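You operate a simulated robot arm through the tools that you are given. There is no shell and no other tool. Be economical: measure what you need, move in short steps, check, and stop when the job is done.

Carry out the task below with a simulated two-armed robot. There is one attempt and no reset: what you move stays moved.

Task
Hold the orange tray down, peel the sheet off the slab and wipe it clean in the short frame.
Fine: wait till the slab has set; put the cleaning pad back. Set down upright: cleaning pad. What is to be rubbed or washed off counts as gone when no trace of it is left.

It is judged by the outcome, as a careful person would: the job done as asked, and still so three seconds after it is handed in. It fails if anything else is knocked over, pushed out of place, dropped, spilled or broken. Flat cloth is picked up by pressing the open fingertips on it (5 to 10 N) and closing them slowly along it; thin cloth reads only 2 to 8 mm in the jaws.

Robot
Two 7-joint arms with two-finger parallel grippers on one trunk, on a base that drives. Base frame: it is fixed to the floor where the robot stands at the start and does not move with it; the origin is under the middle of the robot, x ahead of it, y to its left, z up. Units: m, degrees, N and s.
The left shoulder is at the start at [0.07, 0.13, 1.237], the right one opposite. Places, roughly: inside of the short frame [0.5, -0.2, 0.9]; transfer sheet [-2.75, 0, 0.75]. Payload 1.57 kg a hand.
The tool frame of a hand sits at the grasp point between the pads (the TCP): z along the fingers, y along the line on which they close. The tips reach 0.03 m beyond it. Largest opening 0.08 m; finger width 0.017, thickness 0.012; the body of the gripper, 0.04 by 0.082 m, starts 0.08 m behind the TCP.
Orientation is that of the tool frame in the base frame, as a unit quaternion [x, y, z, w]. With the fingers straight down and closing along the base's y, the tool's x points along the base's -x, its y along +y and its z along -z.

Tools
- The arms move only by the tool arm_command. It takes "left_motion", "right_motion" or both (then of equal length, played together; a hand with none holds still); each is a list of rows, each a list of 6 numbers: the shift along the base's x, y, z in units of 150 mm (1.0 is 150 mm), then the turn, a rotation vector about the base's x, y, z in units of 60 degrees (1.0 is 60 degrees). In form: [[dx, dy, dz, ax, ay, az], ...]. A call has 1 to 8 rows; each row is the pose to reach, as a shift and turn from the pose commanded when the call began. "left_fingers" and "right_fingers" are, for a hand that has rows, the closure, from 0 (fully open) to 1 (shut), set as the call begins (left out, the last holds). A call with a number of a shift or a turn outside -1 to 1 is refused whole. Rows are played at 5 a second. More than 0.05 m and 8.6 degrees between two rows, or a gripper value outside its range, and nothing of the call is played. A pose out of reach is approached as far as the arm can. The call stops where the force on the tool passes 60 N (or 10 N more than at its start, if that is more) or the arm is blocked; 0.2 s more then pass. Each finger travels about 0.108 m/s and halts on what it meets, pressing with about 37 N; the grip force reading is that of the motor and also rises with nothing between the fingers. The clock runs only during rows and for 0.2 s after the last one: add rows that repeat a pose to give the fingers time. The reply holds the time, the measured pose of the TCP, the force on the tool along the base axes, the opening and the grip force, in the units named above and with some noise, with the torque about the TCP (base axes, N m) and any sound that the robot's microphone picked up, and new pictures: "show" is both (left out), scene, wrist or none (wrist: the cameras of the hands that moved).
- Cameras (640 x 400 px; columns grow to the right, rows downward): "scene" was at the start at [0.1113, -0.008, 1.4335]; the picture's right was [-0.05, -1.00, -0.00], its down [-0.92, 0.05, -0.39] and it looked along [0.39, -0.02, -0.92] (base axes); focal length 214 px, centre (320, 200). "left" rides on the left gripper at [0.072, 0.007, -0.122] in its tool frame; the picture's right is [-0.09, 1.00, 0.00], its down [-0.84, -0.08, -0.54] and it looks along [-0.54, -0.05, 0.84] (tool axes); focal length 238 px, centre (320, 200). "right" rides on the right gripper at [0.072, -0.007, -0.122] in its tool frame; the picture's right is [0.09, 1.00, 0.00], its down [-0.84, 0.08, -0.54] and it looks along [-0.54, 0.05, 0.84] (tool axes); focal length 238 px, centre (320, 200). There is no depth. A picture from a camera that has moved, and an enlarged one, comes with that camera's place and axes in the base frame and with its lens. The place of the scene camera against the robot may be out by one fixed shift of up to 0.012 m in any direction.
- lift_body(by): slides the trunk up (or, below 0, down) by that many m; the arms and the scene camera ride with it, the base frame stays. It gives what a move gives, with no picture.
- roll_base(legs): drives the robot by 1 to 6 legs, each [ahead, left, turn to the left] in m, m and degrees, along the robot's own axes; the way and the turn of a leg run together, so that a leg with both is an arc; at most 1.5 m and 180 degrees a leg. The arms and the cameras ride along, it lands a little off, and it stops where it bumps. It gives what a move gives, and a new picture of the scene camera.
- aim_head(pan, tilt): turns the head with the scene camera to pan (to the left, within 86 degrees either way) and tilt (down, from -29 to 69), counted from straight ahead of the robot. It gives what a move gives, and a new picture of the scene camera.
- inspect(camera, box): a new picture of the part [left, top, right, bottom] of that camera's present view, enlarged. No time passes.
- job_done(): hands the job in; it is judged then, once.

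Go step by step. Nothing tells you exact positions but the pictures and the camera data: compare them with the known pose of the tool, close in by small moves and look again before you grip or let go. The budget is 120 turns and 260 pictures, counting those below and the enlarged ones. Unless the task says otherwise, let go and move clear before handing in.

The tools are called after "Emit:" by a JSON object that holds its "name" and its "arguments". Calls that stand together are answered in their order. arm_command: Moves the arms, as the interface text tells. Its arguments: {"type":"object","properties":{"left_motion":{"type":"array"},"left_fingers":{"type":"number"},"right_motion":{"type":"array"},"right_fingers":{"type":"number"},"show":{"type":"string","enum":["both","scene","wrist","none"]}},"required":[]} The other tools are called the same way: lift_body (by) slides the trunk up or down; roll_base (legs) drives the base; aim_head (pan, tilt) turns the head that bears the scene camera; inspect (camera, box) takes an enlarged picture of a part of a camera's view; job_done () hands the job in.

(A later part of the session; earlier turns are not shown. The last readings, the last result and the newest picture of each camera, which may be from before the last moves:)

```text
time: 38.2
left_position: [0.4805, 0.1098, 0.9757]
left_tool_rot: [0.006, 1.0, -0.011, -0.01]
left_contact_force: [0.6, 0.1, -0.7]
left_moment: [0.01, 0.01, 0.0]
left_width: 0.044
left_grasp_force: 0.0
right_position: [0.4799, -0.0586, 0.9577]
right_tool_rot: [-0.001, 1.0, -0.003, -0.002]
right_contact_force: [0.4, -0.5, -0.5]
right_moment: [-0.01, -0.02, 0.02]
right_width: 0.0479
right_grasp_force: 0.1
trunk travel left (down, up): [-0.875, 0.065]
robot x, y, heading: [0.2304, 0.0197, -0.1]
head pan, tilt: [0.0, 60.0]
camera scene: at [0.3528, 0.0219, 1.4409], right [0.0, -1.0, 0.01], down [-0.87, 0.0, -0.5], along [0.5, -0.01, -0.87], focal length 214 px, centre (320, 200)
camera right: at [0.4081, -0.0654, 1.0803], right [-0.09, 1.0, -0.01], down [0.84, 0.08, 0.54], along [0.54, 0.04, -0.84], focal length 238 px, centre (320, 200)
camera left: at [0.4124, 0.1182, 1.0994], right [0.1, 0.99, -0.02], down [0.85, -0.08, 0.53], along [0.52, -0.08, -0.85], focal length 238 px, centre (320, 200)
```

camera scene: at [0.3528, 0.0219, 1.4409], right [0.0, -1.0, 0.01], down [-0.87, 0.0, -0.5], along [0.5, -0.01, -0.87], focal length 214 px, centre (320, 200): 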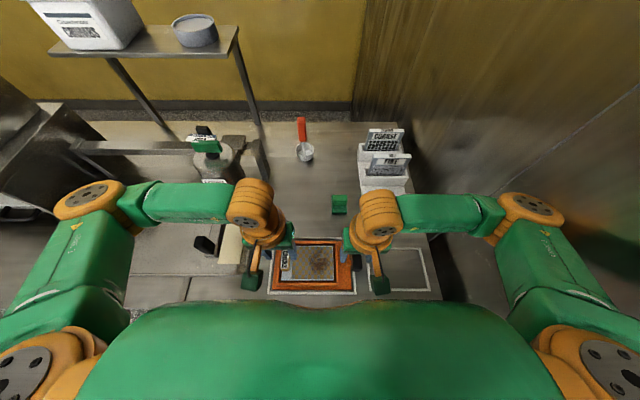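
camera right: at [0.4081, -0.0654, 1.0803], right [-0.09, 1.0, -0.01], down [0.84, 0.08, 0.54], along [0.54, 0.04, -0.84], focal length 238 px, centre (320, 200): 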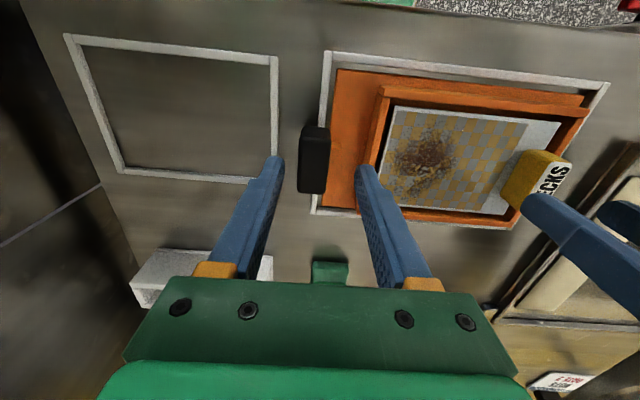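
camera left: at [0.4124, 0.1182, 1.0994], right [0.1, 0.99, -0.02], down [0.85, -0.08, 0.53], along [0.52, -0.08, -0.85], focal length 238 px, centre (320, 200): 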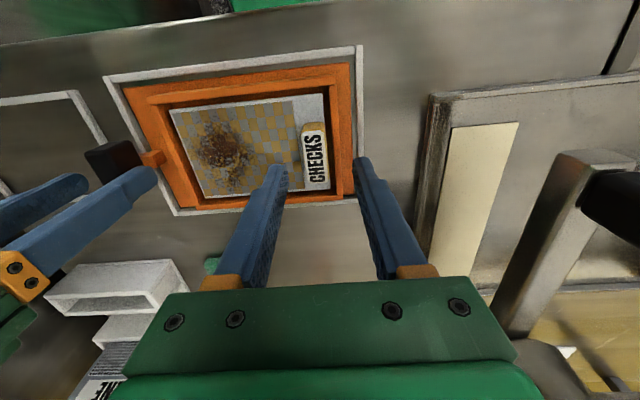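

Both hands drifted about 7 mm to the left (the base settles a little). I correct sideways and descend to straddle the tab and handle.

Emit:
{"name": "arm_command", "arguments": {"left_motion": [[0, -0.048, 0, 0, 0, 0], [0, -0.048, -0.07, 0, 0, 0], [0, -0.048, -0.14, 0, 0, 0], [0, -0.048, -0.2, 0, 0, 0], [0, -0.048, -0.2, 0, 0, 0]], "right_motion": [[-0.02, -0.045, 0, 0, 0, 0], [-0.02, -0.045, -0.05, 0, 0, 0], [-0.02, -0.045, -0.1, 0, 0, 0], [-0.02, -0.045, -0.14, 0, 0, 0], [-0.02, -0.045, -0.14, 0, 0, 0]], "show": "wrist"}}

```text
time: 39.4
left_position: [0.483, 0.1042, 0.9437]
left_tool_rot: [0.007, 1.0, -0.015, -0.011]
left_contact_force: [0.4, -0.8, -0.4]
left_moment: [0.0, -0.02, -0.03]
left_width: 0.0441
left_grasp_force: 0.0
right_position: [0.4785, -0.0616, 0.938]
right_tool_rot: [-0.001, 1.0, -0.007, -0.003]
right_contact_force: [-0.4, -0.2, 0.3]
right_moment: [0.0, -0.01, -0.02]
right_width: 0.0479
right_grasp_force: 0.1
trunk travel left (down, up): [-0.875, 0.065]
robot x, y, heading: [0.232, 0.0207, 0.2]
head pan, tilt: [0.0, 60.0]
camera right: at [0.407, -0.067, 1.0601], right [-0.09, 1.0, -0.01], down [0.84, 0.09, 0.54], along [0.53, 0.04, -0.84], focal length 238 px, centre (320, 200)
camera left: at [0.4141, 0.115, 1.0678], right [0.1, 0.99, -0.03], down [0.85, -0.07, 0.53], along [0.52, -0.08, -0.85], focal length 238 px, centre (320, 200)
```

right: 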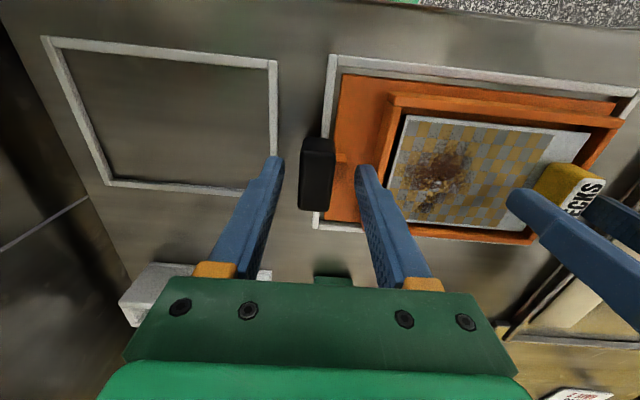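
left: 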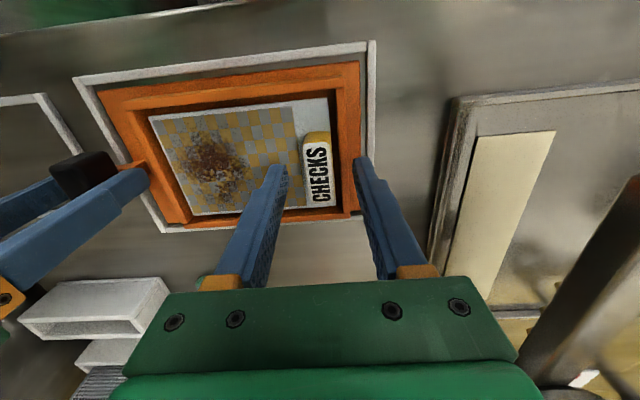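

Both hands straddle their targets. I close the right hand on the tray handle.

Emit:
{"name": "arm_command", "arguments": {"right_motion": [[0, -0.02, -0.02, 0, 0, 0], [0, -0.02, -0.02, 0, 0, 0], [0, -0.02, -0.02, 0, 0, 0], [0, -0.02, -0.02, 0, 0, 0]], "right_fingers": 0.9}}

```text
time: 40.4
left_position: [0.4856, 0.1067, 0.9439]
left_tool_rot: [0.006, 1.0, -0.016, -0.011]
left_contact_force: [-0.3, 0.1, 0.7]
left_moment: [0.01, 0.0, 0.03]
left_width: 0.0442
left_grasp_force: 0.0
right_position: [0.4792, -0.0624, 0.9341]
right_tool_rot: [-0.001, 1.0, -0.007, -0.003]
right_contact_force: [-2.1, 4.7, 13.8]
right_moment: [0.94, 0.14, 0.08]
right_width: 0.0215
right_grasp_force: 34.7
trunk travel left (down, up): [-0.875, 0.065]
robot x, y, heading: [0.2338, 0.0169, -0.3]
head pan, tilt: [0.0, 60.0]
camera scene: at [0.357, 0.0322, 1.4403], right [0.0, -1.0, 0.02], down [-0.87, -0.01, -0.5], along [0.5, -0.01, -0.87], focal length 214 px, centre (320, 200)
camera right: at [0.4082, -0.0676, 1.0569], right [-0.09, 1.0, -0.01], down [0.84, 0.09, 0.53], along [0.53, 0.04, -0.84], focal length 238 px, centre (320, 200)
```

scene: 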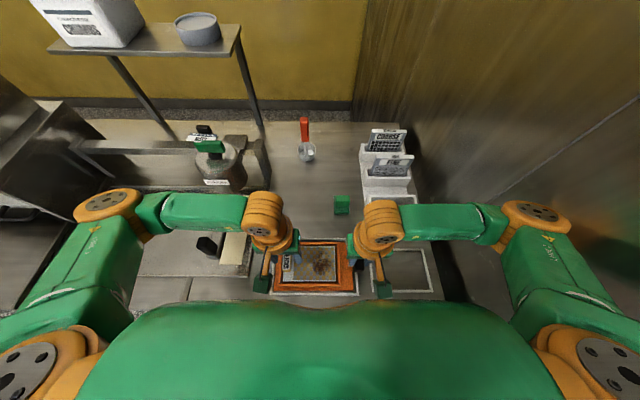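
right: 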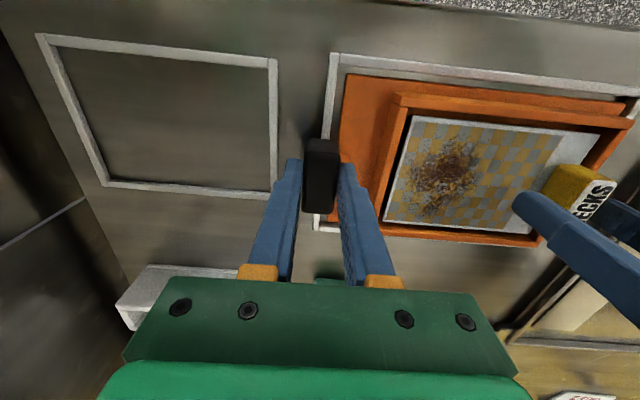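

The handle is held (21 mm) with a downward press. Now I wait for the slab to set, then look for a change.

Emit:
{"name": "arm_command", "arguments": {"right_motion": [[0, 0, 0, 0, 0, 0], [0, 0, 0, 0, 0, 0], [0, 0, 0, 0, 0, 0], [0, 0, 0, 0, 0, 0], [0, 0, 0, 0, 0, 0], [0, 0, 0, 0, 0, 0], [0, 0, 0, 0, 0, 0], [0, 0, 0, 0, 0, 0]], "show": "none"}}

Emit:
{"name": "arm_command", "arguments": {"right_motion": [[0, 0, 0, 0, 0, 0], [0, 0, 0, 0, 0, 0], [0, 0, 0, 0, 0, 0], [0, 0, 0, 0, 0, 0], [0, 0, 0, 0, 0, 0], [0, 0, 0, 0, 0, 0], [0, 0, 0, 0, 0, 0], [0, 0, 0, 0, 0, 0]], "show": "none"}}

Emit:
{"name": "inspect", "arguments": {"camera": "left", "box": [130, 80, 370, 230]}}

Emit:
{"name": "inspect", "arguments": {"camera": "right", "box": [360, 80, 640, 255]}}

```text
time: 42.2
left_position: [0.4845, 0.1074, 0.9437]
left_tool_rot: [0.006, 1.0, -0.016, -0.01]
left_contact_force: [-0.5, -0.5, -0.3]
left_moment: [-0.03, 0.0, 0.03]
left_width: 0.0438
left_grasp_force: 0.1
right_position: [0.4799, -0.0626, 0.935]
right_tool_rot: [-0.002, 1.0, -0.008, -0.003]
right_contact_force: [1.0, 0.9, 2.9]
right_moment: [0.82, 0.0, 0.03]
right_width: 0.0216
right_grasp_force: 34.5
trunk travel left (down, up): [-0.875, 0.065]
robot x, y, heading: [0.2329, 0.0164, 0.1]
head pan, tilt: [0.0, 60.0]
```

```text
time: 44.0
left_position: [0.4839, 0.1062, 0.9441]
left_tool_rot: [0.005, 1.0, -0.015, -0.01]
left_contact_force: [0.4, 0.4, -0.5]
left_moment: [0.02, 0.02, -0.02]
left_width: 0.0439
left_grasp_force: 0.2
right_position: [0.4801, -0.061, 0.9348]
right_tool_rot: [-0.001, 1.0, -0.008, -0.003]
right_contact_force: [0.5, -1.1, 2.3]
right_moment: [0.65, 0.06, -0.01]
right_width: 0.0217
right_grasp_force: 34.3
trunk travel left (down, up): [-0.875, 0.065]
robot x, y, heading: [0.2316, 0.0158, 0.0]
head pan, tilt: [0.0, 60.0]
```

```text
2.67 times, centred on (250, 155) of left
camera zoom: at [0.4153, 0.1173, 1.0675], right [0.1, 0.99, -0.03], down [0.85, -0.07, 0.53], along [0.52, -0.08, -0.85], focal length 636 px, centre (507, 320)
```

zoom: 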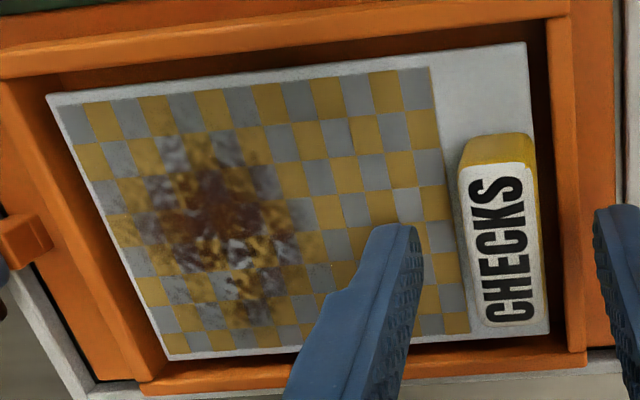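

```text
2.29 times, centred on (500, 168) of right
camera zoom: at [0.4083, -0.0677, 1.057], right [-0.09, 1.0, -0.02], down [0.84, 0.09, 0.53], along [0.53, 0.04, -0.84], focal length 545 px, centre (-91, 274)
```

zoom: 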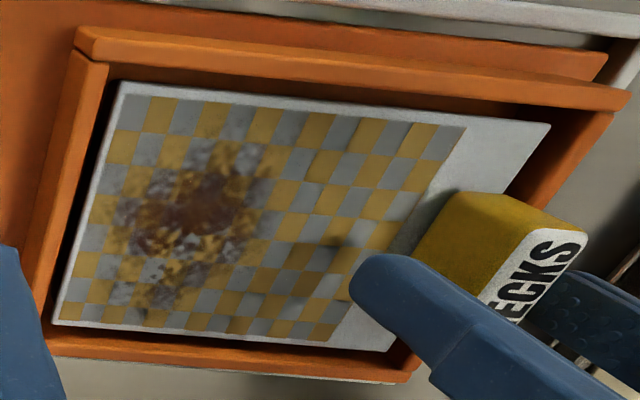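

No visible sign either way, so I keep waiting, holding still and listening for a sound.

Emit:
{"name": "arm_command", "arguments": {"right_motion": [[0, 0, 0, 0, 0, 0], [0, 0, 0, 0, 0, 0], [0, 0, 0, 0, 0, 0], [0, 0, 0, 0, 0, 0], [0, 0, 0, 0, 0, 0], [0, 0, 0, 0, 0, 0], [0, 0, 0, 0, 0, 0], [0, 0, 0, 0, 0, 0]], "show": "none"}}

Emit:
{"name": "arm_command", "arguments": {"right_motion": [[0, 0, 0, 0, 0, 0], [0, 0, 0, 0, 0, 0], [0, 0, 0, 0, 0, 0], [0, 0, 0, 0, 0, 0], [0, 0, 0, 0, 0, 0], [0, 0, 0, 0, 0, 0], [0, 0, 0, 0, 0, 0], [0, 0, 0, 0, 0, 0]], "show": "none"}}

Emit:
{"name": "arm_command", "arguments": {"right_motion": [[0, 0, 0, 0, 0, 0], [0, 0, 0, 0, 0, 0], [0, 0, 0, 0, 0, 0], [0, 0, 0, 0, 0, 0], [0, 0, 0, 0, 0, 0], [0, 0, 0, 0, 0, 0], [0, 0, 0, 0, 0, 0], [0, 0, 0, 0, 0, 0]], "show": "none"}}

Emit:
{"name": "arm_command", "arguments": {"right_motion": [[0, 0, 0, 0, 0, 0], [0, 0, 0, 0, 0, 0], [0, 0, 0, 0, 0, 0], [0, 0, 0, 0, 0, 0], [0, 0, 0, 0, 0, 0], [0, 0, 0, 0, 0, 0], [0, 0, 0, 0, 0, 0], [0, 0, 0, 0, 0, 0]], "show": "none"}}

Emit:
{"name": "arm_command", "arguments": {"right_motion": [[0, 0, 0, 0, 0, 0], [0, 0, 0, 0, 0, 0], [0, 0, 0, 0, 0, 0], [0, 0, 0, 0, 0, 0], [0, 0, 0, 0, 0, 0], [0, 0, 0, 0, 0, 0], [0, 0, 0, 0, 0, 0], [0, 0, 0, 0, 0, 0]], "show": "none"}}

Emit:
{"name": "arm_command", "arguments": {"right_motion": [[0, 0, 0, 0, 0, 0], [0, 0, 0, 0, 0, 0], [0, 0, 0, 0, 0, 0], [0, 0, 0, 0, 0, 0], [0, 0, 0, 0, 0, 0], [0, 0, 0, 0, 0, 0], [0, 0, 0, 0, 0, 0], [0, 0, 0, 0, 0, 0]], "show": "none"}}

Emit:
{"name": "inspect", "arguments": {"camera": "right", "box": [360, 80, 640, 255]}}

```text
time: 45.8
left_position: [0.4831, 0.1068, 0.9438]
left_tool_rot: [0.005, 1.0, -0.016, -0.01]
left_contact_force: [0.8, 0.2, 0.2]
left_moment: [0.0, -0.02, 0.04]
left_width: 0.0438
left_grasp_force: 0.2
right_position: [0.4793, -0.0612, 0.9353]
right_tool_rot: [-0.001, 1.0, -0.008, -0.003]
right_contact_force: [0.2, -0.5, 2.7]
right_moment: [0.75, 0.06, -0.03]
right_width: 0.0215
right_grasp_force: 34.9
trunk travel left (down, up): [-0.875, 0.065]
robot x, y, heading: [0.2295, 0.0147, -0.1]
head pan, tilt: [0.0, 60.0]
```

```text
time: 47.6
left_position: [0.4835, 0.106, 0.9437]
left_tool_rot: [0.007, 1.0, -0.016, -0.01]
left_contact_force: [0.0, -0.5, 0.7]
left_moment: [-0.03, 0.01, -0.01]
left_width: 0.0442
left_grasp_force: 0.2
right_position: [0.4801, -0.0623, 0.9346]
right_tool_rot: [-0.001, 1.0, -0.007, -0.003]
right_contact_force: [0.1, 1.1, 3.0]
right_moment: [0.75, 0.0, -0.05]
right_width: 0.0215
right_grasp_force: 34.5
trunk travel left (down, up): [-0.875, 0.065]
robot x, y, heading: [0.2332, 0.0197, 0.0]
head pan, tilt: [0.0, 60.0]
```

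```text
time: 49.4
left_position: [0.484, 0.1058, 0.9432]
left_tool_rot: [0.007, 1.0, -0.015, -0.011]
left_contact_force: [0.5, -0.2, 0.4]
left_moment: [-0.01, -0.01, -0.01]
left_width: 0.0439
left_grasp_force: 0.0
right_position: [0.4791, -0.0634, 0.9346]
right_tool_rot: [-0.001, 1.0, -0.008, -0.003]
right_contact_force: [0.6, -0.3, 2.9]
right_moment: [0.72, 0.02, -0.06]
right_width: 0.0214
right_grasp_force: 34.8
trunk travel left (down, up): [-0.875, 0.065]
robot x, y, heading: [0.2323, 0.0157, -0.0]
head pan, tilt: [0.0, 60.0]
```

```text
time: 51.2
left_position: [0.4834, 0.107, 0.9438]
left_tool_rot: [0.007, 1.0, -0.016, -0.01]
left_contact_force: [-0.2, 0.6, 0.4]
left_moment: [-0.01, 0.03, 0.0]
left_width: 0.044
left_grasp_force: 0.1
right_position: [0.4788, -0.0634, 0.9337]
right_tool_rot: [-0.001, 1.0, -0.009, -0.004]
right_contact_force: [0.6, 1.1, 2.7]
right_moment: [0.72, 0.04, -0.06]
right_width: 0.0215
right_grasp_force: 34.6
trunk travel left (down, up): [-0.875, 0.065]
robot x, y, heading: [0.2327, 0.0171, -0.3]
head pan, tilt: [0.0, 60.0]
```

```text
time: 53.0
left_position: [0.4835, 0.1071, 0.9447]
left_tool_rot: [0.007, 1.0, -0.016, -0.01]
left_contact_force: [-0.3, 0.1, -0.4]
left_moment: [0.03, 0.02, -0.02]
left_width: 0.0441
left_grasp_force: 0.1
right_position: [0.4784, -0.0634, 0.9342]
right_tool_rot: [-0.001, 1.0, -0.008, -0.004]
right_contact_force: [-0.2, 0.0, 0.9]
right_moment: [0.69, 0.03, -0.03]
right_width: 0.0214
right_grasp_force: 34.4
trunk travel left (down, up): [-0.875, 0.065]
robot x, y, heading: [0.2335, 0.0163, -0.1]
head pan, tilt: [0.0, 60.0]
```

```text
time: 54.8
left_position: [0.4837, 0.1062, 0.9426]
left_tool_rot: [0.007, 1.0, -0.016, -0.011]
left_contact_force: [-0.5, 0.2, -0.4]
left_moment: [-0.02, 0.05, -0.03]
left_width: 0.0437
left_grasp_force: 0.1
right_position: [0.4794, -0.0641, 0.9351]
right_tool_rot: [-0.001, 1.0, -0.008, -0.004]
right_contact_force: [0.8, 0.1, 2.8]
right_moment: [0.7, 0.01, -0.04]
right_width: 0.0214
right_grasp_force: 34.3
trunk travel left (down, up): [-0.875, 0.065]
robot x, y, heading: [0.2297, 0.0199, 0.0]
head pan, tilt: [0.0, 60.0]
```

```text
2.29 times, centred on (500, 168) of right
camera zoom: at [0.4078, -0.0677, 1.057], right [-0.09, 1.0, -0.01], down [0.84, 0.09, 0.54], along [0.53, 0.04, -0.84], focal length 545 px, centre (-91, 274)
```

zoom: 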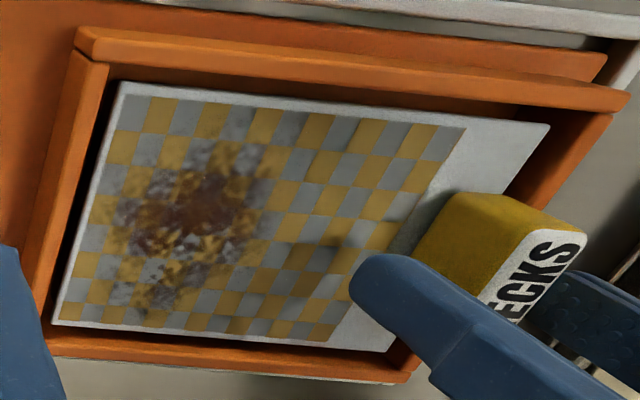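

Still no change. I use the waiting time to close the left hand gently on the tab without pulling.

Emit:
{"name": "arm_command", "arguments": {"left_motion": [[-0.03, -0.02, 0, 0, 0, 0], [-0.03, -0.02, 0, 0, 0, 0], [-0.03, -0.02, 0, 0, 0, 0], [-0.03, -0.02, 0, 0, 0, 0], [-0.03, -0.02, 0, 0, 0, 0], [-0.03, -0.02, 0, 0, 0, 0], [-0.03, -0.02, 0, 0, 0, 0], [-0.03, -0.02, 0, 0, 0, 0]], "left_fingers": 0.9, "show": "wrist"}}

Emit:
{"name": "arm_command", "arguments": {"right_motion": [[0, 0, 0, 0, 0, 0], [0, 0, 0, 0, 0, 0], [0, 0, 0, 0, 0, 0], [0, 0, 0, 0, 0, 0], [0, 0, 0, 0, 0, 0], [0, 0, 0, 0, 0, 0], [0, 0, 0, 0, 0, 0], [0, 0, 0, 0, 0, 0]], "show": "none"}}

Emit:
{"name": "arm_command", "arguments": {"right_motion": [[0, 0, 0, 0, 0, 0], [0, 0, 0, 0, 0, 0], [0, 0, 0, 0, 0, 0], [0, 0, 0, 0, 0, 0], [0, 0, 0, 0, 0, 0], [0, 0, 0, 0, 0, 0], [0, 0, 0, 0, 0, 0], [0, 0, 0, 0, 0, 0]], "show": "none"}}

Emit:
{"name": "arm_command", "arguments": {"right_motion": [[0, 0, 0, 0, 0, 0], [0, 0, 0, 0, 0, 0], [0, 0, 0, 0, 0, 0], [0, 0, 0, 0, 0, 0], [0, 0, 0, 0, 0, 0], [0, 0, 0, 0, 0, 0], [0, 0, 0, 0, 0, 0], [0, 0, 0, 0, 0, 0]], "show": "none"}}

Emit:
{"name": "arm_command", "arguments": {"right_motion": [[0, 0, 0, 0, 0, 0], [0, 0, 0, 0, 0, 0], [0, 0, 0, 0, 0, 0], [0, 0, 0, 0, 0, 0], [0, 0, 0, 0, 0, 0], [0, 0, 0, 0, 0, 0], [0, 0, 0, 0, 0, 0], [0, 0, 0, 0, 0, 0]], "show": "none"}}

Emit:
{"name": "inspect", "arguments": {"camera": "right", "box": [360, 80, 640, 255]}}

```text
time: 56.6
left_position: [0.4796, 0.104, 0.9428]
left_tool_rot: [0.008, 1.0, -0.016, -0.01]
left_contact_force: [2.3, 4.1, 12.7]
left_moment: [0.27, -0.14, 0.11]
left_width: 0.0168
left_grasp_force: 32.2
right_position: [0.479, -0.0624, 0.9357]
right_tool_rot: [-0.001, 1.0, -0.008, -0.003]
right_contact_force: [-1.2, -5.7, 0.8]
right_moment: [0.57, 0.2, -0.03]
right_width: 0.0217
right_grasp_force: 34.3
trunk travel left (down, up): [-0.875, 0.065]
robot x, y, heading: [0.2317, 0.0198, 0.2]
head pan, tilt: [0.0, 60.0]
camera left: at [0.41, 0.1142, 1.0669], right [0.1, 0.99, -0.03], down [0.85, -0.07, 0.53], along [0.52, -0.08, -0.85], focal length 238 px, centre (320, 200)
```

left: 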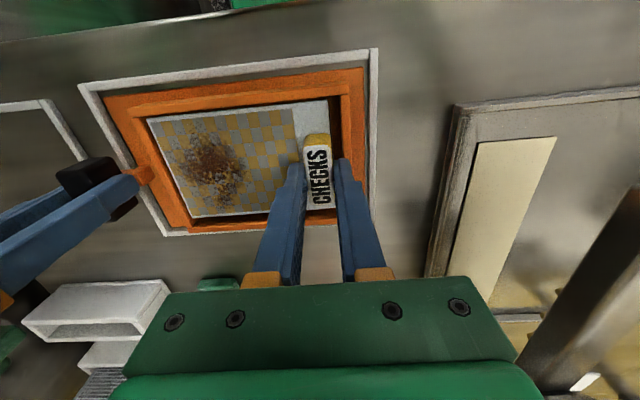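

```text
time: 58.4
left_position: [0.4789, 0.1047, 0.9436]
left_tool_rot: [0.006, 1.0, -0.016, -0.011]
left_contact_force: [3.0, 2.4, 10.1]
left_moment: [0.26, -0.06, 0.14]
left_width: 0.017
left_grasp_force: 32.2
right_position: [0.4782, -0.0635, 0.934]
right_tool_rot: [-0.001, 1.0, -0.007, -0.004]
right_contact_force: [-1.5, -3.4, 0.7]
right_moment: [0.58, 0.14, -0.03]
right_width: 0.0215
right_grasp_force: 34.5
trunk travel left (down, up): [-0.875, 0.065]
robot x, y, heading: [0.2327, 0.016, -0.1]
head pan, tilt: [0.0, 60.0]
```

```text
time: 60.2
left_position: [0.479, 0.1044, 0.9429]
left_tool_rot: [0.006, 1.0, -0.016, -0.01]
left_contact_force: [1.8, 2.2, 5.8]
left_moment: [0.26, -0.06, 0.15]
left_width: 0.017
left_grasp_force: 32.1
right_position: [0.4791, -0.0622, 0.9347]
right_tool_rot: [-0.001, 1.0, -0.007, -0.003]
right_contact_force: [-0.9, -2.5, 2.1]
right_moment: [0.59, -0.01, -0.04]
right_width: 0.0214
right_grasp_force: 34.7
trunk travel left (down, up): [-0.875, 0.065]
robot x, y, heading: [0.2309, 0.0161, -0.1]
head pan, tilt: [0.0, 60.0]
```

```text
time: 62.0
left_position: [0.4783, 0.1043, 0.9432]
left_tool_rot: [0.005, 1.0, -0.016, -0.01]
left_contact_force: [2.8, 2.3, 3.3]
left_moment: [0.21, -0.05, 0.12]
left_width: 0.0167
left_grasp_force: 31.9
right_position: [0.4786, -0.0618, 0.935]
right_tool_rot: [-0.001, 1.0, -0.008, -0.003]
right_contact_force: [-0.7, -2.3, 2.4]
right_moment: [0.62, 0.02, -0.01]
right_width: 0.0215
right_grasp_force: 34.3
trunk travel left (down, up): [-0.875, 0.065]
robot x, y, heading: [0.2296, 0.0144, -0.3]
head pan, tilt: [0.0, 60.0]
```

```text
time: 63.8
left_position: [0.4788, 0.105, 0.9437]
left_tool_rot: [0.005, 1.0, -0.016, -0.01]
left_contact_force: [2.3, 3.0, 2.6]
left_moment: [0.17, -0.01, 0.15]
left_width: 0.0169
left_grasp_force: 32.6
right_position: [0.4784, -0.063, 0.9344]
right_tool_rot: [-0.001, 1.0, -0.007, -0.004]
right_contact_force: [-0.5, -3.1, 3.0]
right_moment: [0.61, 0.04, 0.05]
right_width: 0.0214
right_grasp_force: 34.4
trunk travel left (down, up): [-0.875, 0.065]
robot x, y, heading: [0.2292, 0.0194, -0.1]
head pan, tilt: [0.0, 60.0]
```

```text
2.29 times, centred on (500, 168) of right
camera zoom: at [0.4075, -0.0677, 1.0571], right [-0.09, 1.0, -0.02], down [0.84, 0.09, 0.54], along [0.53, 0.04, -0.84], focal length 545 px, centre (-91, 274)
```

zoom: 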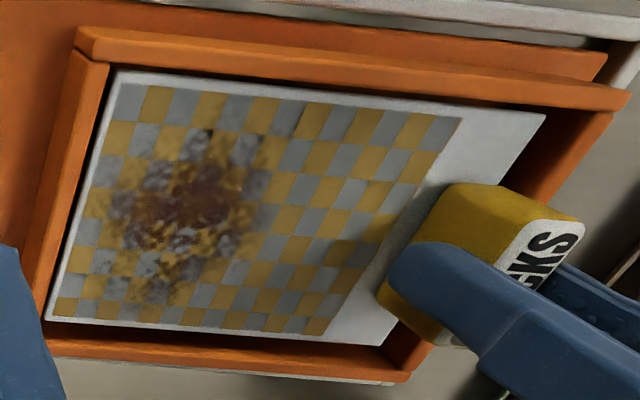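

The tab is gripped (17 mm). I wait somewhat longer to be sure the slab has set.

Emit:
{"name": "arm_command", "arguments": {"right_motion": [[0, 0, 0, 0, 0, 0], [0, 0, 0, 0, 0, 0], [0, 0, 0, 0, 0, 0], [0, 0, 0, 0, 0, 0], [0, 0, 0, 0, 0, 0], [0, 0, 0, 0, 0, 0], [0, 0, 0, 0, 0, 0], [0, 0, 0, 0, 0, 0]], "show": "none"}}

Emit:
{"name": "arm_command", "arguments": {"right_motion": [[0, 0, 0, 0, 0, 0], [0, 0, 0, 0, 0, 0], [0, 0, 0, 0, 0, 0], [0, 0, 0, 0, 0, 0], [0, 0, 0, 0, 0, 0], [0, 0, 0, 0, 0, 0], [0, 0, 0, 0, 0, 0], [0, 0, 0, 0, 0, 0]], "show": "none"}}

Emit:
{"name": "arm_command", "arguments": {"right_motion": [[0, 0, 0, 0, 0, 0], [0, 0, 0, 0, 0, 0], [0, 0, 0, 0, 0, 0], [0, 0, 0, 0, 0, 0], [0, 0, 0, 0, 0, 0], [0, 0, 0, 0, 0, 0], [0, 0, 0, 0, 0, 0], [0, 0, 0, 0, 0, 0]], "show": "none"}}

Emit:
{"name": "arm_command", "arguments": {"right_motion": [[0, 0, 0, 0, 0, 0], [0, 0, 0, 0, 0, 0], [0, 0, 0, 0, 0, 0], [0, 0, 0, 0, 0, 0], [0, 0, 0, 0, 0, 0], [0, 0, 0, 0, 0, 0], [0, 0, 0, 0, 0, 0], [0, 0, 0, 0, 0, 0]], "show": "none"}}

Emit:
{"name": "arm_command", "arguments": {"right_motion": [[0, 0, 0, 0, 0, 0], [0, 0, 0, 0, 0, 0], [0, 0, 0, 0, 0, 0], [0, 0, 0, 0, 0, 0], [0, 0, 0, 0, 0, 0], [0, 0, 0, 0, 0, 0], [0, 0, 0, 0, 0, 0], [0, 0, 0, 0, 0, 0]], "show": "none"}}

Emit:
{"name": "arm_command", "arguments": {"right_motion": [[0, 0, 0, 0, 0, 0], [0, 0, 0, 0, 0, 0], [0, 0, 0, 0, 0, 0], [0, 0, 0, 0, 0, 0], [0, 0, 0, 0, 0, 0], [0, 0, 0, 0, 0, 0], [0, 0, 0, 0, 0, 0], [0, 0, 0, 0, 0, 0]], "show": "none"}}

Emit:
{"name": "arm_command", "arguments": {"right_motion": [[0, 0, 0, 0, 0, 0], [0, 0, 0, 0, 0, 0], [0, 0, 0, 0, 0, 0], [0, 0, 0, 0, 0, 0], [0, 0, 0, 0, 0, 0], [0, 0, 0, 0, 0, 0], [0, 0, 0, 0, 0, 0], [0, 0, 0, 0, 0, 0]], "show": "none"}}

Emit:
{"name": "arm_command", "arguments": {"right_motion": [[0, 0, 0, 0, 0, 0], [0, 0, 0, 0, 0, 0], [0, 0, 0, 0, 0, 0], [0, 0, 0, 0, 0, 0], [0, 0, 0, 0, 0, 0], [0, 0, 0, 0, 0, 0], [0, 0, 0, 0, 0, 0], [0, 0, 0, 0, 0, 0]], "show": "none"}}

Emit:
{"name": "inspect", "arguments": {"camera": "right", "box": [360, 80, 640, 255]}}

Emit:
{"name": "inspect", "arguments": {"camera": "scene", "box": [250, 90, 450, 300]}}

```text
time: 65.6
left_position: [0.4785, 0.1037, 0.9435]
left_tool_rot: [0.006, 1.0, -0.016, -0.01]
left_contact_force: [1.7, 2.2, 0.7]
left_moment: [0.21, -0.04, 0.13]
left_width: 0.0168
left_grasp_force: 32.0
right_position: [0.4779, -0.0621, 0.9349]
right_tool_rot: [-0.001, 1.0, -0.007, -0.004]
right_contact_force: [-1.1, -1.6, 2.7]
right_moment: [0.61, 0.04, -0.01]
right_width: 0.0216
right_grasp_force: 34.4
trunk travel left (down, up): [-0.875, 0.065]
robot x, y, heading: [0.2278, 0.0182, -0.2]
head pan, tilt: [0.0, 60.0]
```

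```text
time: 67.4
left_position: [0.4785, 0.1037, 0.9446]
left_tool_rot: [0.006, 1.0, -0.015, -0.011]
left_contact_force: [1.7, 3.6, 0.3]
left_moment: [0.17, -0.01, 0.13]
left_width: 0.0167
left_grasp_force: 31.7
right_position: [0.479, -0.0635, 0.9361]
right_tool_rot: [0.0, 1.0, -0.008, -0.003]
right_contact_force: [-1.9, -2.6, 2.4]
right_moment: [0.57, 0.03, 0.01]
right_width: 0.0214
right_grasp_force: 34.1
trunk travel left (down, up): [-0.875, 0.065]
robot x, y, heading: [0.2314, 0.0165, -0.4]
head pan, tilt: [0.0, 60.0]
```

```text
time: 69.2
left_position: [0.4784, 0.104, 0.9439]
left_tool_rot: [0.006, 1.0, -0.016, -0.011]
left_contact_force: [2.3, 2.3, -0.2]
left_moment: [0.19, -0.04, 0.13]
left_width: 0.0168
left_grasp_force: 32.3
right_position: [0.4784, -0.0633, 0.9351]
right_tool_rot: [-0.001, 1.0, -0.008, -0.004]
right_contact_force: [0.0, -2.5, 2.1]
right_moment: [0.6, 0.06, -0.01]
right_width: 0.0214
right_grasp_force: 34.1
trunk travel left (down, up): [-0.875, 0.065]
robot x, y, heading: [0.2317, 0.0169, -0.0]
head pan, tilt: [0.0, 60.0]
```

```text
time: 71.0
left_position: [0.4765, 0.1048, 0.9446]
left_tool_rot: [0.006, 1.0, -0.015, -0.011]
left_contact_force: [2.9, 2.6, 0.2]
left_moment: [0.21, -0.03, 0.1]
left_width: 0.0169
left_grasp_force: 32.1
right_position: [0.4801, -0.063, 0.9353]
right_tool_rot: [-0.001, 1.0, -0.007, -0.003]
right_contact_force: [-0.9, -3.0, 3.7]
right_moment: [0.56, 0.05, 0.01]
right_width: 0.0215
right_grasp_force: 34.4
trunk travel left (down, up): [-0.875, 0.065]
robot x, y, heading: [0.2303, 0.016, -0.2]
head pan, tilt: [0.0, 60.0]
```

```text
time: 72.8
left_position: [0.4785, 0.1045, 0.9439]
left_tool_rot: [0.006, 1.0, -0.016, -0.011]
left_contact_force: [1.6, 2.7, -0.4]
left_moment: [0.2, -0.05, 0.1]
left_width: 0.0166
left_grasp_force: 31.4
right_position: [0.479, -0.0629, 0.9362]
right_tool_rot: [-0.001, 1.0, -0.008, -0.004]
right_contact_force: [-1.2, -2.2, 3.3]
right_moment: [0.58, 0.02, 0.01]
right_width: 0.0215
right_grasp_force: 34.4
trunk travel left (down, up): [-0.875, 0.065]
robot x, y, heading: [0.2311, 0.0147, -0.1]
head pan, tilt: [0.0, 60.0]
```

```text
time: 74.6
left_position: [0.4785, 0.1036, 0.9435]
left_tool_rot: [0.006, 1.0, -0.016, -0.011]
left_contact_force: [2.6, 1.9, -0.2]
left_moment: [0.18, -0.04, 0.1]
left_width: 0.0168
left_grasp_force: 32.3
right_position: [0.478, -0.0626, 0.9354]
right_tool_rot: [-0.001, 1.0, -0.007, -0.003]
right_contact_force: [-0.8, -1.5, 2.4]
right_moment: [0.57, 0.03, 0.02]
right_width: 0.0216
right_grasp_force: 35.0
trunk travel left (down, up): [-0.875, 0.065]
robot x, y, heading: [0.233, 0.0166, -0.1]
head pan, tilt: [0.0, 60.0]
```

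```text
time: 76.4
left_position: [0.4779, 0.1039, 0.9445]
left_tool_rot: [0.005, 1.0, -0.016, -0.01]
left_contact_force: [2.7, 2.6, -0.7]
left_moment: [0.18, -0.02, 0.11]
left_width: 0.0167
left_grasp_force: 32.0
right_position: [0.478, -0.0631, 0.9344]
right_tool_rot: [-0.001, 1.0, -0.008, -0.002]
right_contact_force: [0.1, -1.2, 2.8]
right_moment: [0.59, 0.07, 0.04]
right_width: 0.0215
right_grasp_force: 34.6
trunk travel left (down, up): [-0.875, 0.065]
robot x, y, heading: [0.2348, 0.0159, 0.0]
head pan, tilt: [0.0, 60.0]
```

```text
time: 78.2
left_position: [0.4778, 0.104, 0.9434]
left_tool_rot: [0.007, 1.0, -0.016, -0.011]
left_contact_force: [1.6, 3.7, 0.1]
left_moment: [0.19, -0.03, 0.09]
left_width: 0.0169
left_grasp_force: 32.5
right_position: [0.4788, -0.063, 0.9341]
right_tool_rot: [-0.001, 1.0, -0.008, -0.003]
right_contact_force: [-0.8, -2.4, 3.0]
right_moment: [0.57, 0.04, 0.02]
right_width: 0.0215
right_grasp_force: 34.7
trunk travel left (down, up): [-0.875, 0.065]
robot x, y, heading: [0.2334, 0.0169, -0.2]
head pan, tilt: [0.0, 60.0]
```

```text
2.29 times, centred on (500, 168) of right
camera zoom: at [0.4071, -0.0677, 1.0572], right [-0.09, 1.0, -0.02], down [0.84, 0.09, 0.54], along [0.53, 0.04, -0.84], focal length 545 px, centre (-91, 274)
```

zoom: 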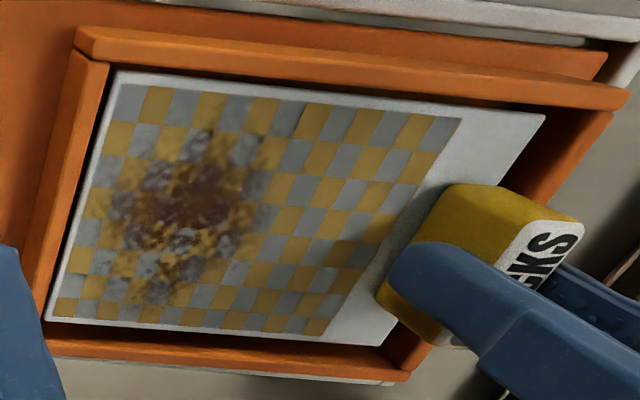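

```text
1.90 times, centred on (350, 195) of scene
camera zoom: at [0.3554, 0.0324, 1.4406], right [0.0, -1.0, 0.02], down [-0.87, -0.01, -0.5], along [0.5, -0.01, -0.87], focal length 408 px, centre (263, 210)
```

zoom: 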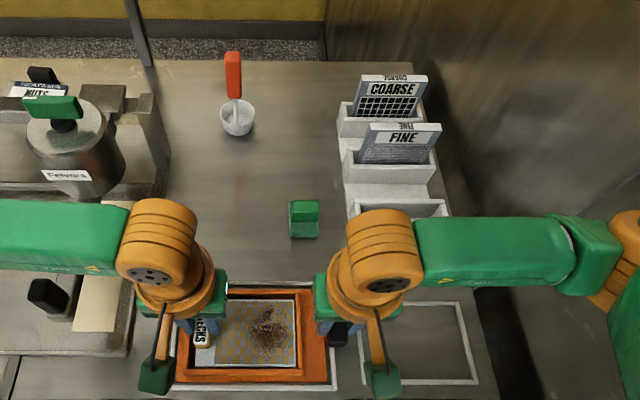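

I've waited to 78 s. Now I peel: lift the tab end slowly with a slight tilt while the right hand keeps the tray down.

Emit:
{"name": "arm_command", "arguments": {"left_motion": [[0, -0.005, 0.03, 0.03, 0, 0], [0, -0.013, 0.05, 0.06, 0, 0], [0, -0.027, 0.075, 0.085, 0, 0], [0, -0.04, 0.105, 0.125, 0, 0], [0, -0.06, 0.14, 0.167, 0, 0], [0, -0.06, 0.14, 0.167, 0, 0]], "right_motion": [[0, 0, -0.01, 0, 0, 0], [0, 0, -0.02, 0, 0, 0], [0, 0, -0.03, 0, 0, 0], [0, 0, -0.03, 0, 0, 0], [0, 0, -0.03, 0, 0, 0], [0, 0, -0.03, 0, 0, 0]], "show": "wrist"}}

```text
time: 79.6
left_position: [0.4784, 0.0942, 0.9661]
left_tool_rot: [0.006, 0.997, 0.073, -0.01]
left_contact_force: [0.8, -0.6, 0.6]
left_moment: [0.06, -0.02, 0.0]
left_width: 0.0167
left_grasp_force: 31.3
right_position: [0.4789, -0.0623, 0.9312]
right_tool_rot: [-0.001, 1.0, -0.006, -0.002]
right_contact_force: [1.0, 2.3, 58.4]
right_moment: [1.45, 0.4, 0.27]
right_width: 0.0213
right_grasp_force: 34.4
trunk travel left (down, up): [-0.875, 0.065]
robot x, y, heading: [0.2315, 0.0159, -0.1]
head pan, tilt: [0.0, 60.0]
camera right: at [0.4067, -0.068, 1.0537], right [-0.09, 1.0, -0.01], down [0.84, 0.09, 0.54], along [0.54, 0.04, -0.84], focal length 238 px, centre (320, 200)
camera left: at [0.4087, 0.0834, 1.0893], right [0.1, 0.98, 0.14], down [0.85, -0.16, 0.51], along [0.52, 0.07, -0.85], focal length 238 px, centre (320, 200)
```

right: 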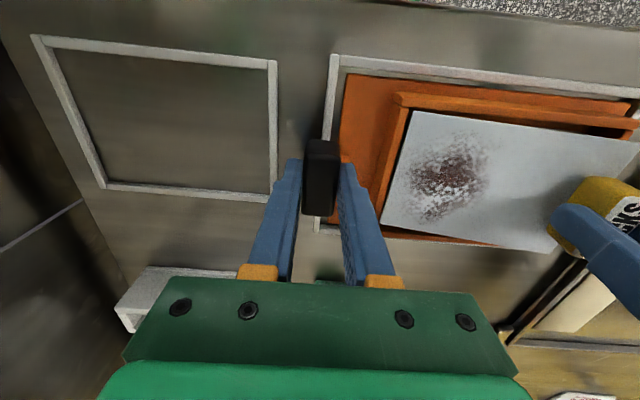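
left: 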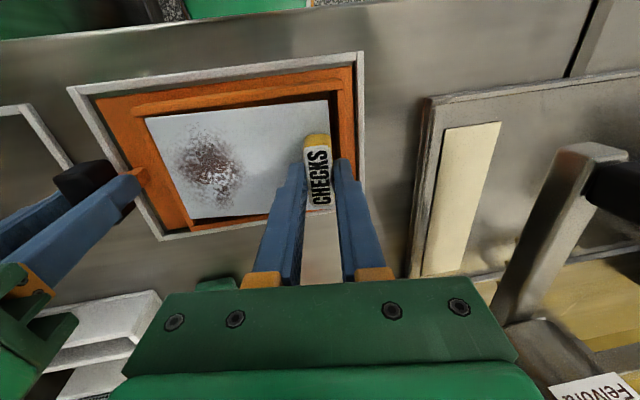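

The sheet came away clean: the pattern stays on the slab, the smear is on the sheet. I relax the right hand's press and lift the sheet level and clear.

Emit:
{"name": "arm_command", "arguments": {"left_motion": [[0, 0.01, 0.1, 0, 0, 0], [0, 0.03, 0.25, -0.06, 0, 0], [0, 0.05, 0.4, -0.12, 0, 0], [0, 0.05, 0.55, -0.16, 0, 0], [0, 0.05, 0.6, -0.16, 0, 0], [0, 0.05, 0.6, -0.16, 0, 0]], "right_motion": [[0, 0, 0.01, 0, 0, 0], [0, 0, 0.02, 0, 0, 0], [0, 0, 0.025, 0, 0, 0], [0, 0, 0.025, 0, 0, 0], [0, 0, 0.025, 0, 0, 0], [0, 0, 0.025, 0, 0, 0]]}}

```text
time: 81.0
left_position: [0.4778, 0.1058, 1.0559]
left_tool_rot: [0.006, 1.0, -0.012, -0.009]
left_contact_force: [0.2, 0.9, -0.1]
left_moment: [-0.05, -0.02, 0.01]
left_width: 0.0166
left_grasp_force: 31.5
right_position: [0.4774, -0.0623, 0.9357]
right_tool_rot: [-0.001, 1.0, -0.008, -0.003]
right_contact_force: [-0.3, -1.1, -0.3]
right_moment: [-0.08, 0.03, 0.02]
right_width: 0.0215
right_grasp_force: 34.5
trunk travel left (down, up): [-0.875, 0.065]
robot x, y, heading: [0.2326, 0.0194, -0.2]
head pan, tilt: [0.0, 60.0]
camera scene: at [0.353, 0.0322, 1.4407], right [0.0, -1.0, 0.02], down [-0.87, -0.01, -0.5], along [0.5, -0.01, -0.87], focal length 214 px, centre (320, 200)
camera right: at [0.405, -0.0682, 1.057], right [-0.09, 1.0, -0.02], down [0.84, 0.09, 0.54], along [0.54, 0.04, -0.84], focal length 238 px, centre (320, 200)
camera left: at [0.4085, 0.114, 1.1796], right [0.1, 0.99, -0.03], down [0.85, -0.08, 0.53], along [0.52, -0.08, -0.85], focal length 238 px, centre (320, 200)
```

scene: 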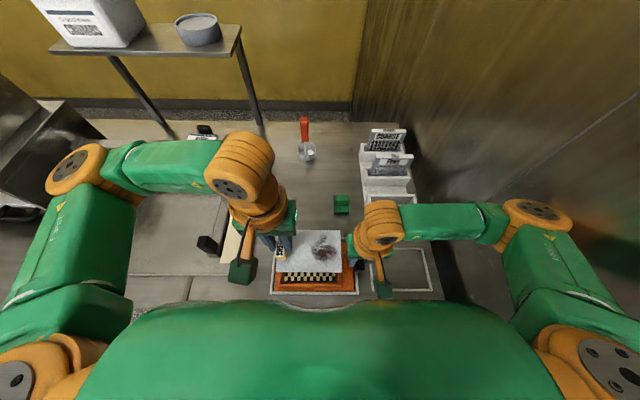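
right: 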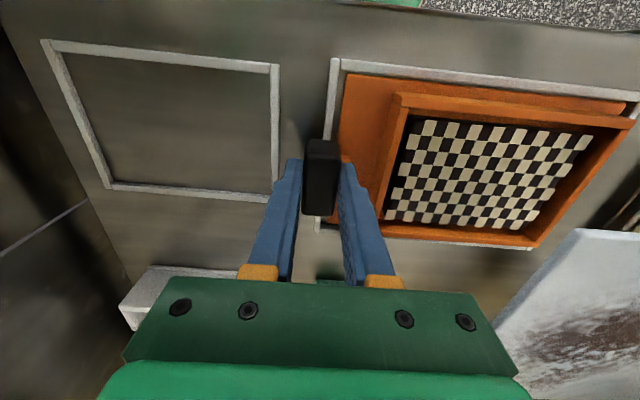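
left: 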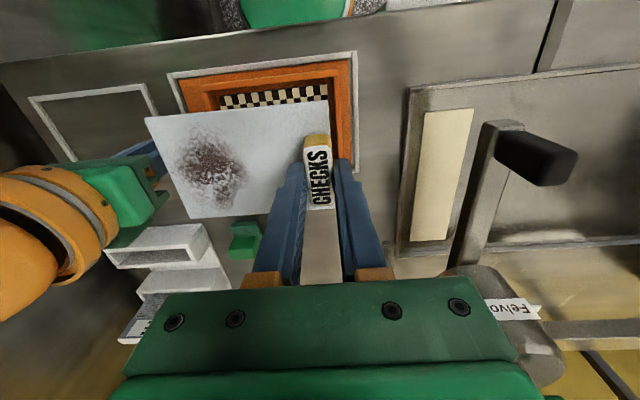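

The slab now bears the checks and the sheet hangs free in the left hand. I shift the sheet left, then release the handle and raise the right hand.

Emit:
{"name": "arm_command", "arguments": {"left_motion": [[0, 0.15, 0, 0, 0, 0], [0, 0.3, 0.1, 0, 0, 0], [0, 0.3, 0.1, 0, 0, 0]], "show": "none"}}

Emit:
{"name": "arm_command", "arguments": {"right_motion": [[0, 0, 0, 0, 0, 0], [0, 0, 0, 0, 0, 0], [0, 0, 0.1, 0, 0, 0], [0, 0, 0.3, 0, 0, 0], [0, 0, 0.6, 0, 0, 0], [0, 0, 0.9, 0, 0, 0], [0, 0, 0.9, 0, 0, 0]], "right_fingers": 0.42, "show": "both"}}

Emit:
{"name": "aim_head", "arguments": {"pan": -50, "tilt": 40}}

```text
time: 81.8
left_position: [0.479, 0.1499, 1.0692]
left_tool_rot: [0.006, 1.0, -0.012, -0.009]
left_contact_force: [0.8, 0.9, -0.6]
left_moment: [-0.01, -0.01, 0.02]
left_width: 0.0169
left_grasp_force: 31.9
right_position: [0.4769, -0.0634, 0.9368]
right_tool_rot: [-0.001, 1.0, -0.008, -0.002]
right_contact_force: [-0.1, 0.3, -0.7]
right_moment: [0.05, 0.06, 0.0]
right_width: 0.0215
right_grasp_force: 34.5
trunk travel left (down, up): [-0.875, 0.065]
robot x, y, heading: [0.2329, 0.017, -0.3]
head pan, tilt: [0.0, 60.0]
```

```text
time: 83.4
left_position: [0.4747, 0.146, 1.0698]
left_tool_rot: [0.007, 1.0, -0.01, -0.007]
left_contact_force: [0.9, -0.1, -1.3]
left_moment: [-0.01, 0.03, 0.02]
left_width: 0.0171
left_grasp_force: 32.0
right_position: [0.4718, -0.0648, 1.07]
right_tool_rot: [-0.001, 1.0, -0.007, 0.001]
right_contact_force: [0.7, -0.4, 0.4]
right_moment: [0.02, -0.04, 0.04]
right_width: 0.0463
right_grasp_force: 0.0
trunk travel left (down, up): [-0.875, 0.065]
robot x, y, heading: [0.2319, 0.0169, -0.1]
head pan, tilt: [0.0, 60.0]
camera scene: at [0.3472, 0.0282, 1.4414], right [0.0, -1.0, 0.01], down [-0.86, 0.0, -0.5], along [0.5, -0.01, -0.86], focal length 214 px, centre (320, 200)
camera right: at [0.3997, -0.0704, 1.1908], right [-0.09, 1.0, -0.01], down [0.84, 0.09, 0.54], along [0.54, 0.04, -0.84], focal length 238 px, centre (320, 200)
```

scene: 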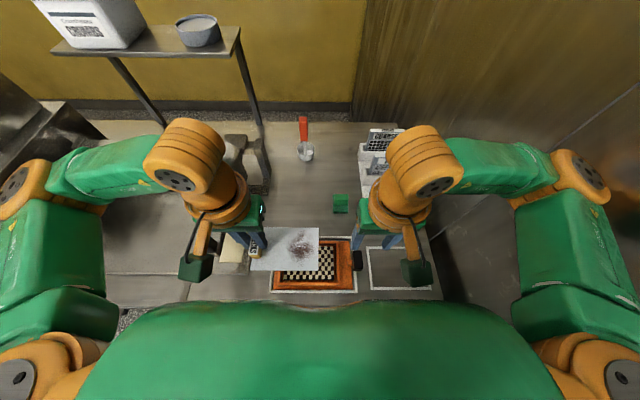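
right: 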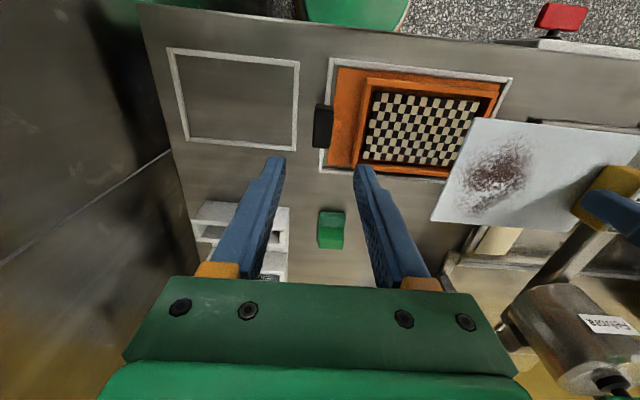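

```text
time: 84.6
left_position: [0.4739, 0.1464, 1.071]
left_tool_rot: [0.006, 1.0, -0.01, -0.007]
left_contact_force: [-0.5, 0.5, -1.2]
left_moment: [0.03, -0.03, -0.05]
left_width: 0.0168
left_grasp_force: 31.6
right_position: [0.4713, -0.0655, 1.069]
right_tool_rot: [-0.001, 1.0, -0.006, 0.0]
right_contact_force: [-1.1, -1.0, 0.2]
right_moment: [-0.01, -0.01, 0.01]
right_width: 0.0461
right_grasp_force: 0.1
trunk travel left (down, up): [-0.875, 0.065]
robot x, y, heading: [0.2306, 0.0168, -0.1]
head pan, tilt: [-50.0, 40.0]
camera scene: at [0.335, -0.0366, 1.4689], right [-0.77, -0.64, 0.01], down [-0.41, 0.48, -0.77], along [0.49, -0.6, -0.63], focal length 214 px, centre (320, 200)
```

scene: 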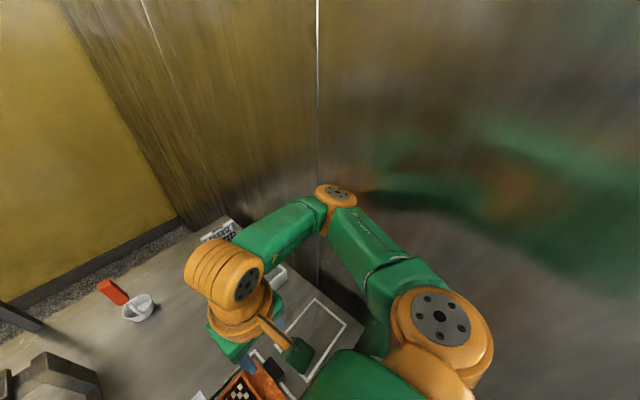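

The slab's checks are intact and the tray is free. Next I test whether the right hand can reach the green pad from here, moving forward at a safe height.

Emit:
{"name": "aim_head", "arguments": {"pan": -10, "tilt": 55}}

Emit:
{"name": "arm_command", "arguments": {"right_motion": [[0.25, 0.1, 0, 0, 0, 0], [0.5, 0.17, 0, 0, 0, 0], [0.75, 0.2, 0, 0, 0, 0], [0.95, 0.2, 0, 0, 0, 0], [0.95, 0.2, 0, 0, 0, 0]], "right_fingers": 0}}

```text
time: 85.6
left_position: [0.4739, 0.146, 1.0692]
left_tool_rot: [0.006, 1.0, -0.01, -0.007]
left_contact_force: [0.4, 0.3, -0.2]
left_moment: [0.03, 0.0, 0.01]
left_width: 0.0167
left_grasp_force: 31.7
right_position: [0.4716, -0.0655, 1.0691]
right_tool_rot: [-0.001, 1.0, -0.006, 0.0]
right_contact_force: [0.8, -0.4, 0.3]
right_moment: [-0.02, 0.01, 0.01]
right_width: 0.0464
right_grasp_force: 0.2
trunk travel left (down, up): [-0.875, 0.065]
robot x, y, heading: [0.2335, 0.0165, -0.1]
head pan, tilt: [-10.0, 55.0]
camera scene: at [0.3516, 0.0156, 1.4476], right [-0.18, -0.98, 0.01], down [-0.8, 0.14, -0.58], along [0.57, -0.11, -0.82], focal length 214 px, centre (320, 200)
```

scene: 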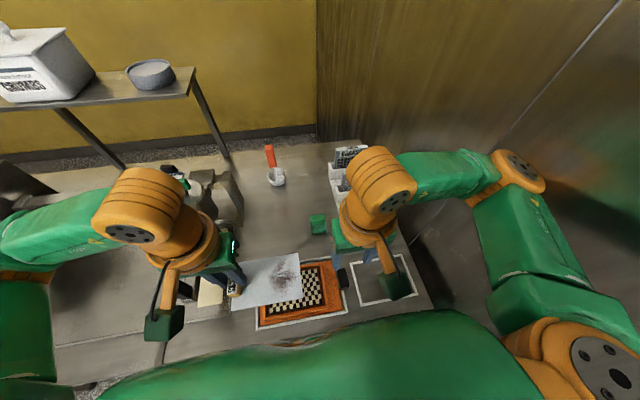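

```text
time: 86.8
left_position: [0.4768, 0.1346, 1.0714]
left_tool_rot: [0.007, 1.0, -0.005, -0.009]
left_contact_force: [0.3, 0.3, -0.3]
left_moment: [-0.02, 0.02, 0.0]
left_width: 0.0169
left_grasp_force: 31.7
right_position: [0.6216, -0.0436, 1.0682]
right_tool_rot: [-0.001, 1.0, 0.0, -0.002]
right_contact_force: [0.1, 0.0, 0.0]
right_moment: [-0.01, -0.01, -0.02]
right_width: 0.0797
right_grasp_force: 0.1
trunk travel left (down, up): [-0.875, 0.065]
robot x, y, heading: [0.234, 0.0192, -0.0]
head pan, tilt: [-10.0, 55.0]
camera scene: at [0.3565, -0.0008, 1.4471], right [-0.18, -0.98, 0.0], down [-0.81, 0.14, -0.57], along [0.56, -0.1, -0.82], focal length 214 px, centre (320, 200)
camera right: at [0.5487, -0.0514, 1.19], right [-0.09, 1.0, 0.0], down [0.84, 0.08, 0.54], along [0.54, 0.05, -0.84], focal length 238 px, centre (320, 200)
```

scene: 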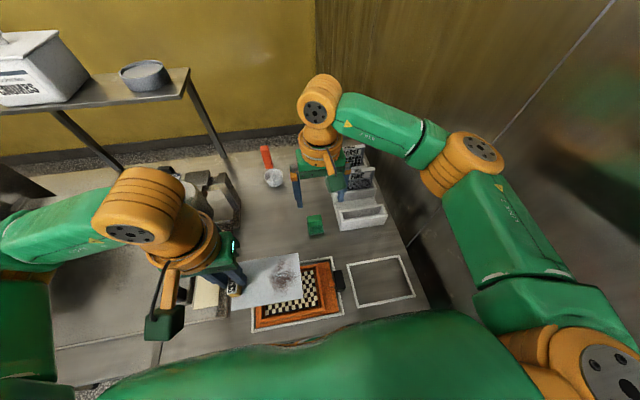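
right: 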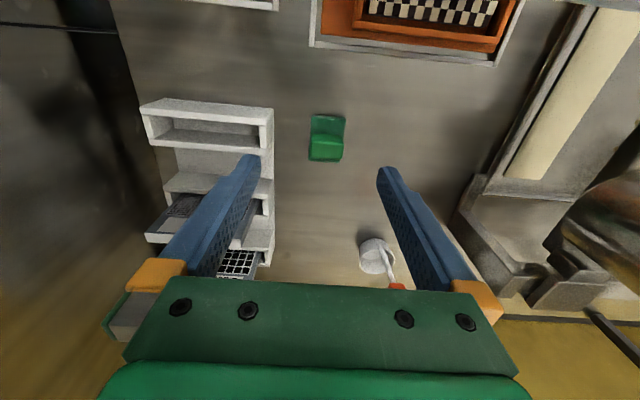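

The right hand reaches that far after all. I zoom in on the pad to get its shape before descending.

Emit:
{"name": "inspect", "arguments": {"camera": "right", "box": [280, 90, 376, 180]}}

Emit:
{"name": "inspect", "arguments": {"camera": "scene", "box": [270, 180, 366, 250]}}

```text
4.44 times, centred on (328, 135) of right
camera zoom: at [0.5487, -0.0514, 1.19], right [-0.09, 1.0, 0.0], down [0.84, 0.08, 0.54], along [0.54, 0.05, -0.84], focal length 1059 px, centre (284, 489)
```

zoom: 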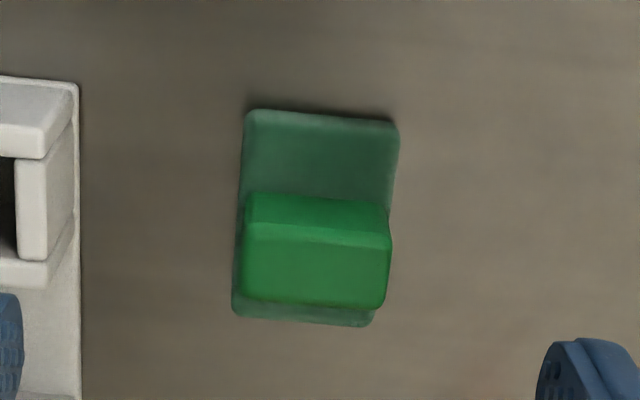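

```text
5.71 times, centred on (318, 215) of scene
camera zoom: at [0.3565, -0.0008, 1.4471], right [-0.18, -0.98, 0.0], down [-0.81, 0.14, -0.57], along [0.56, -0.1, -0.82], focal length 1226 px, centre (331, 114)
```

zoom: 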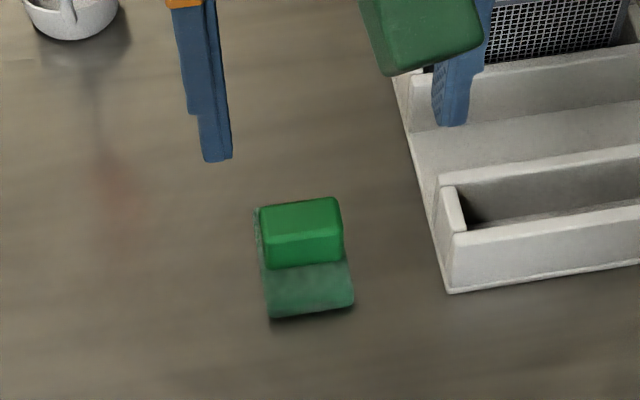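

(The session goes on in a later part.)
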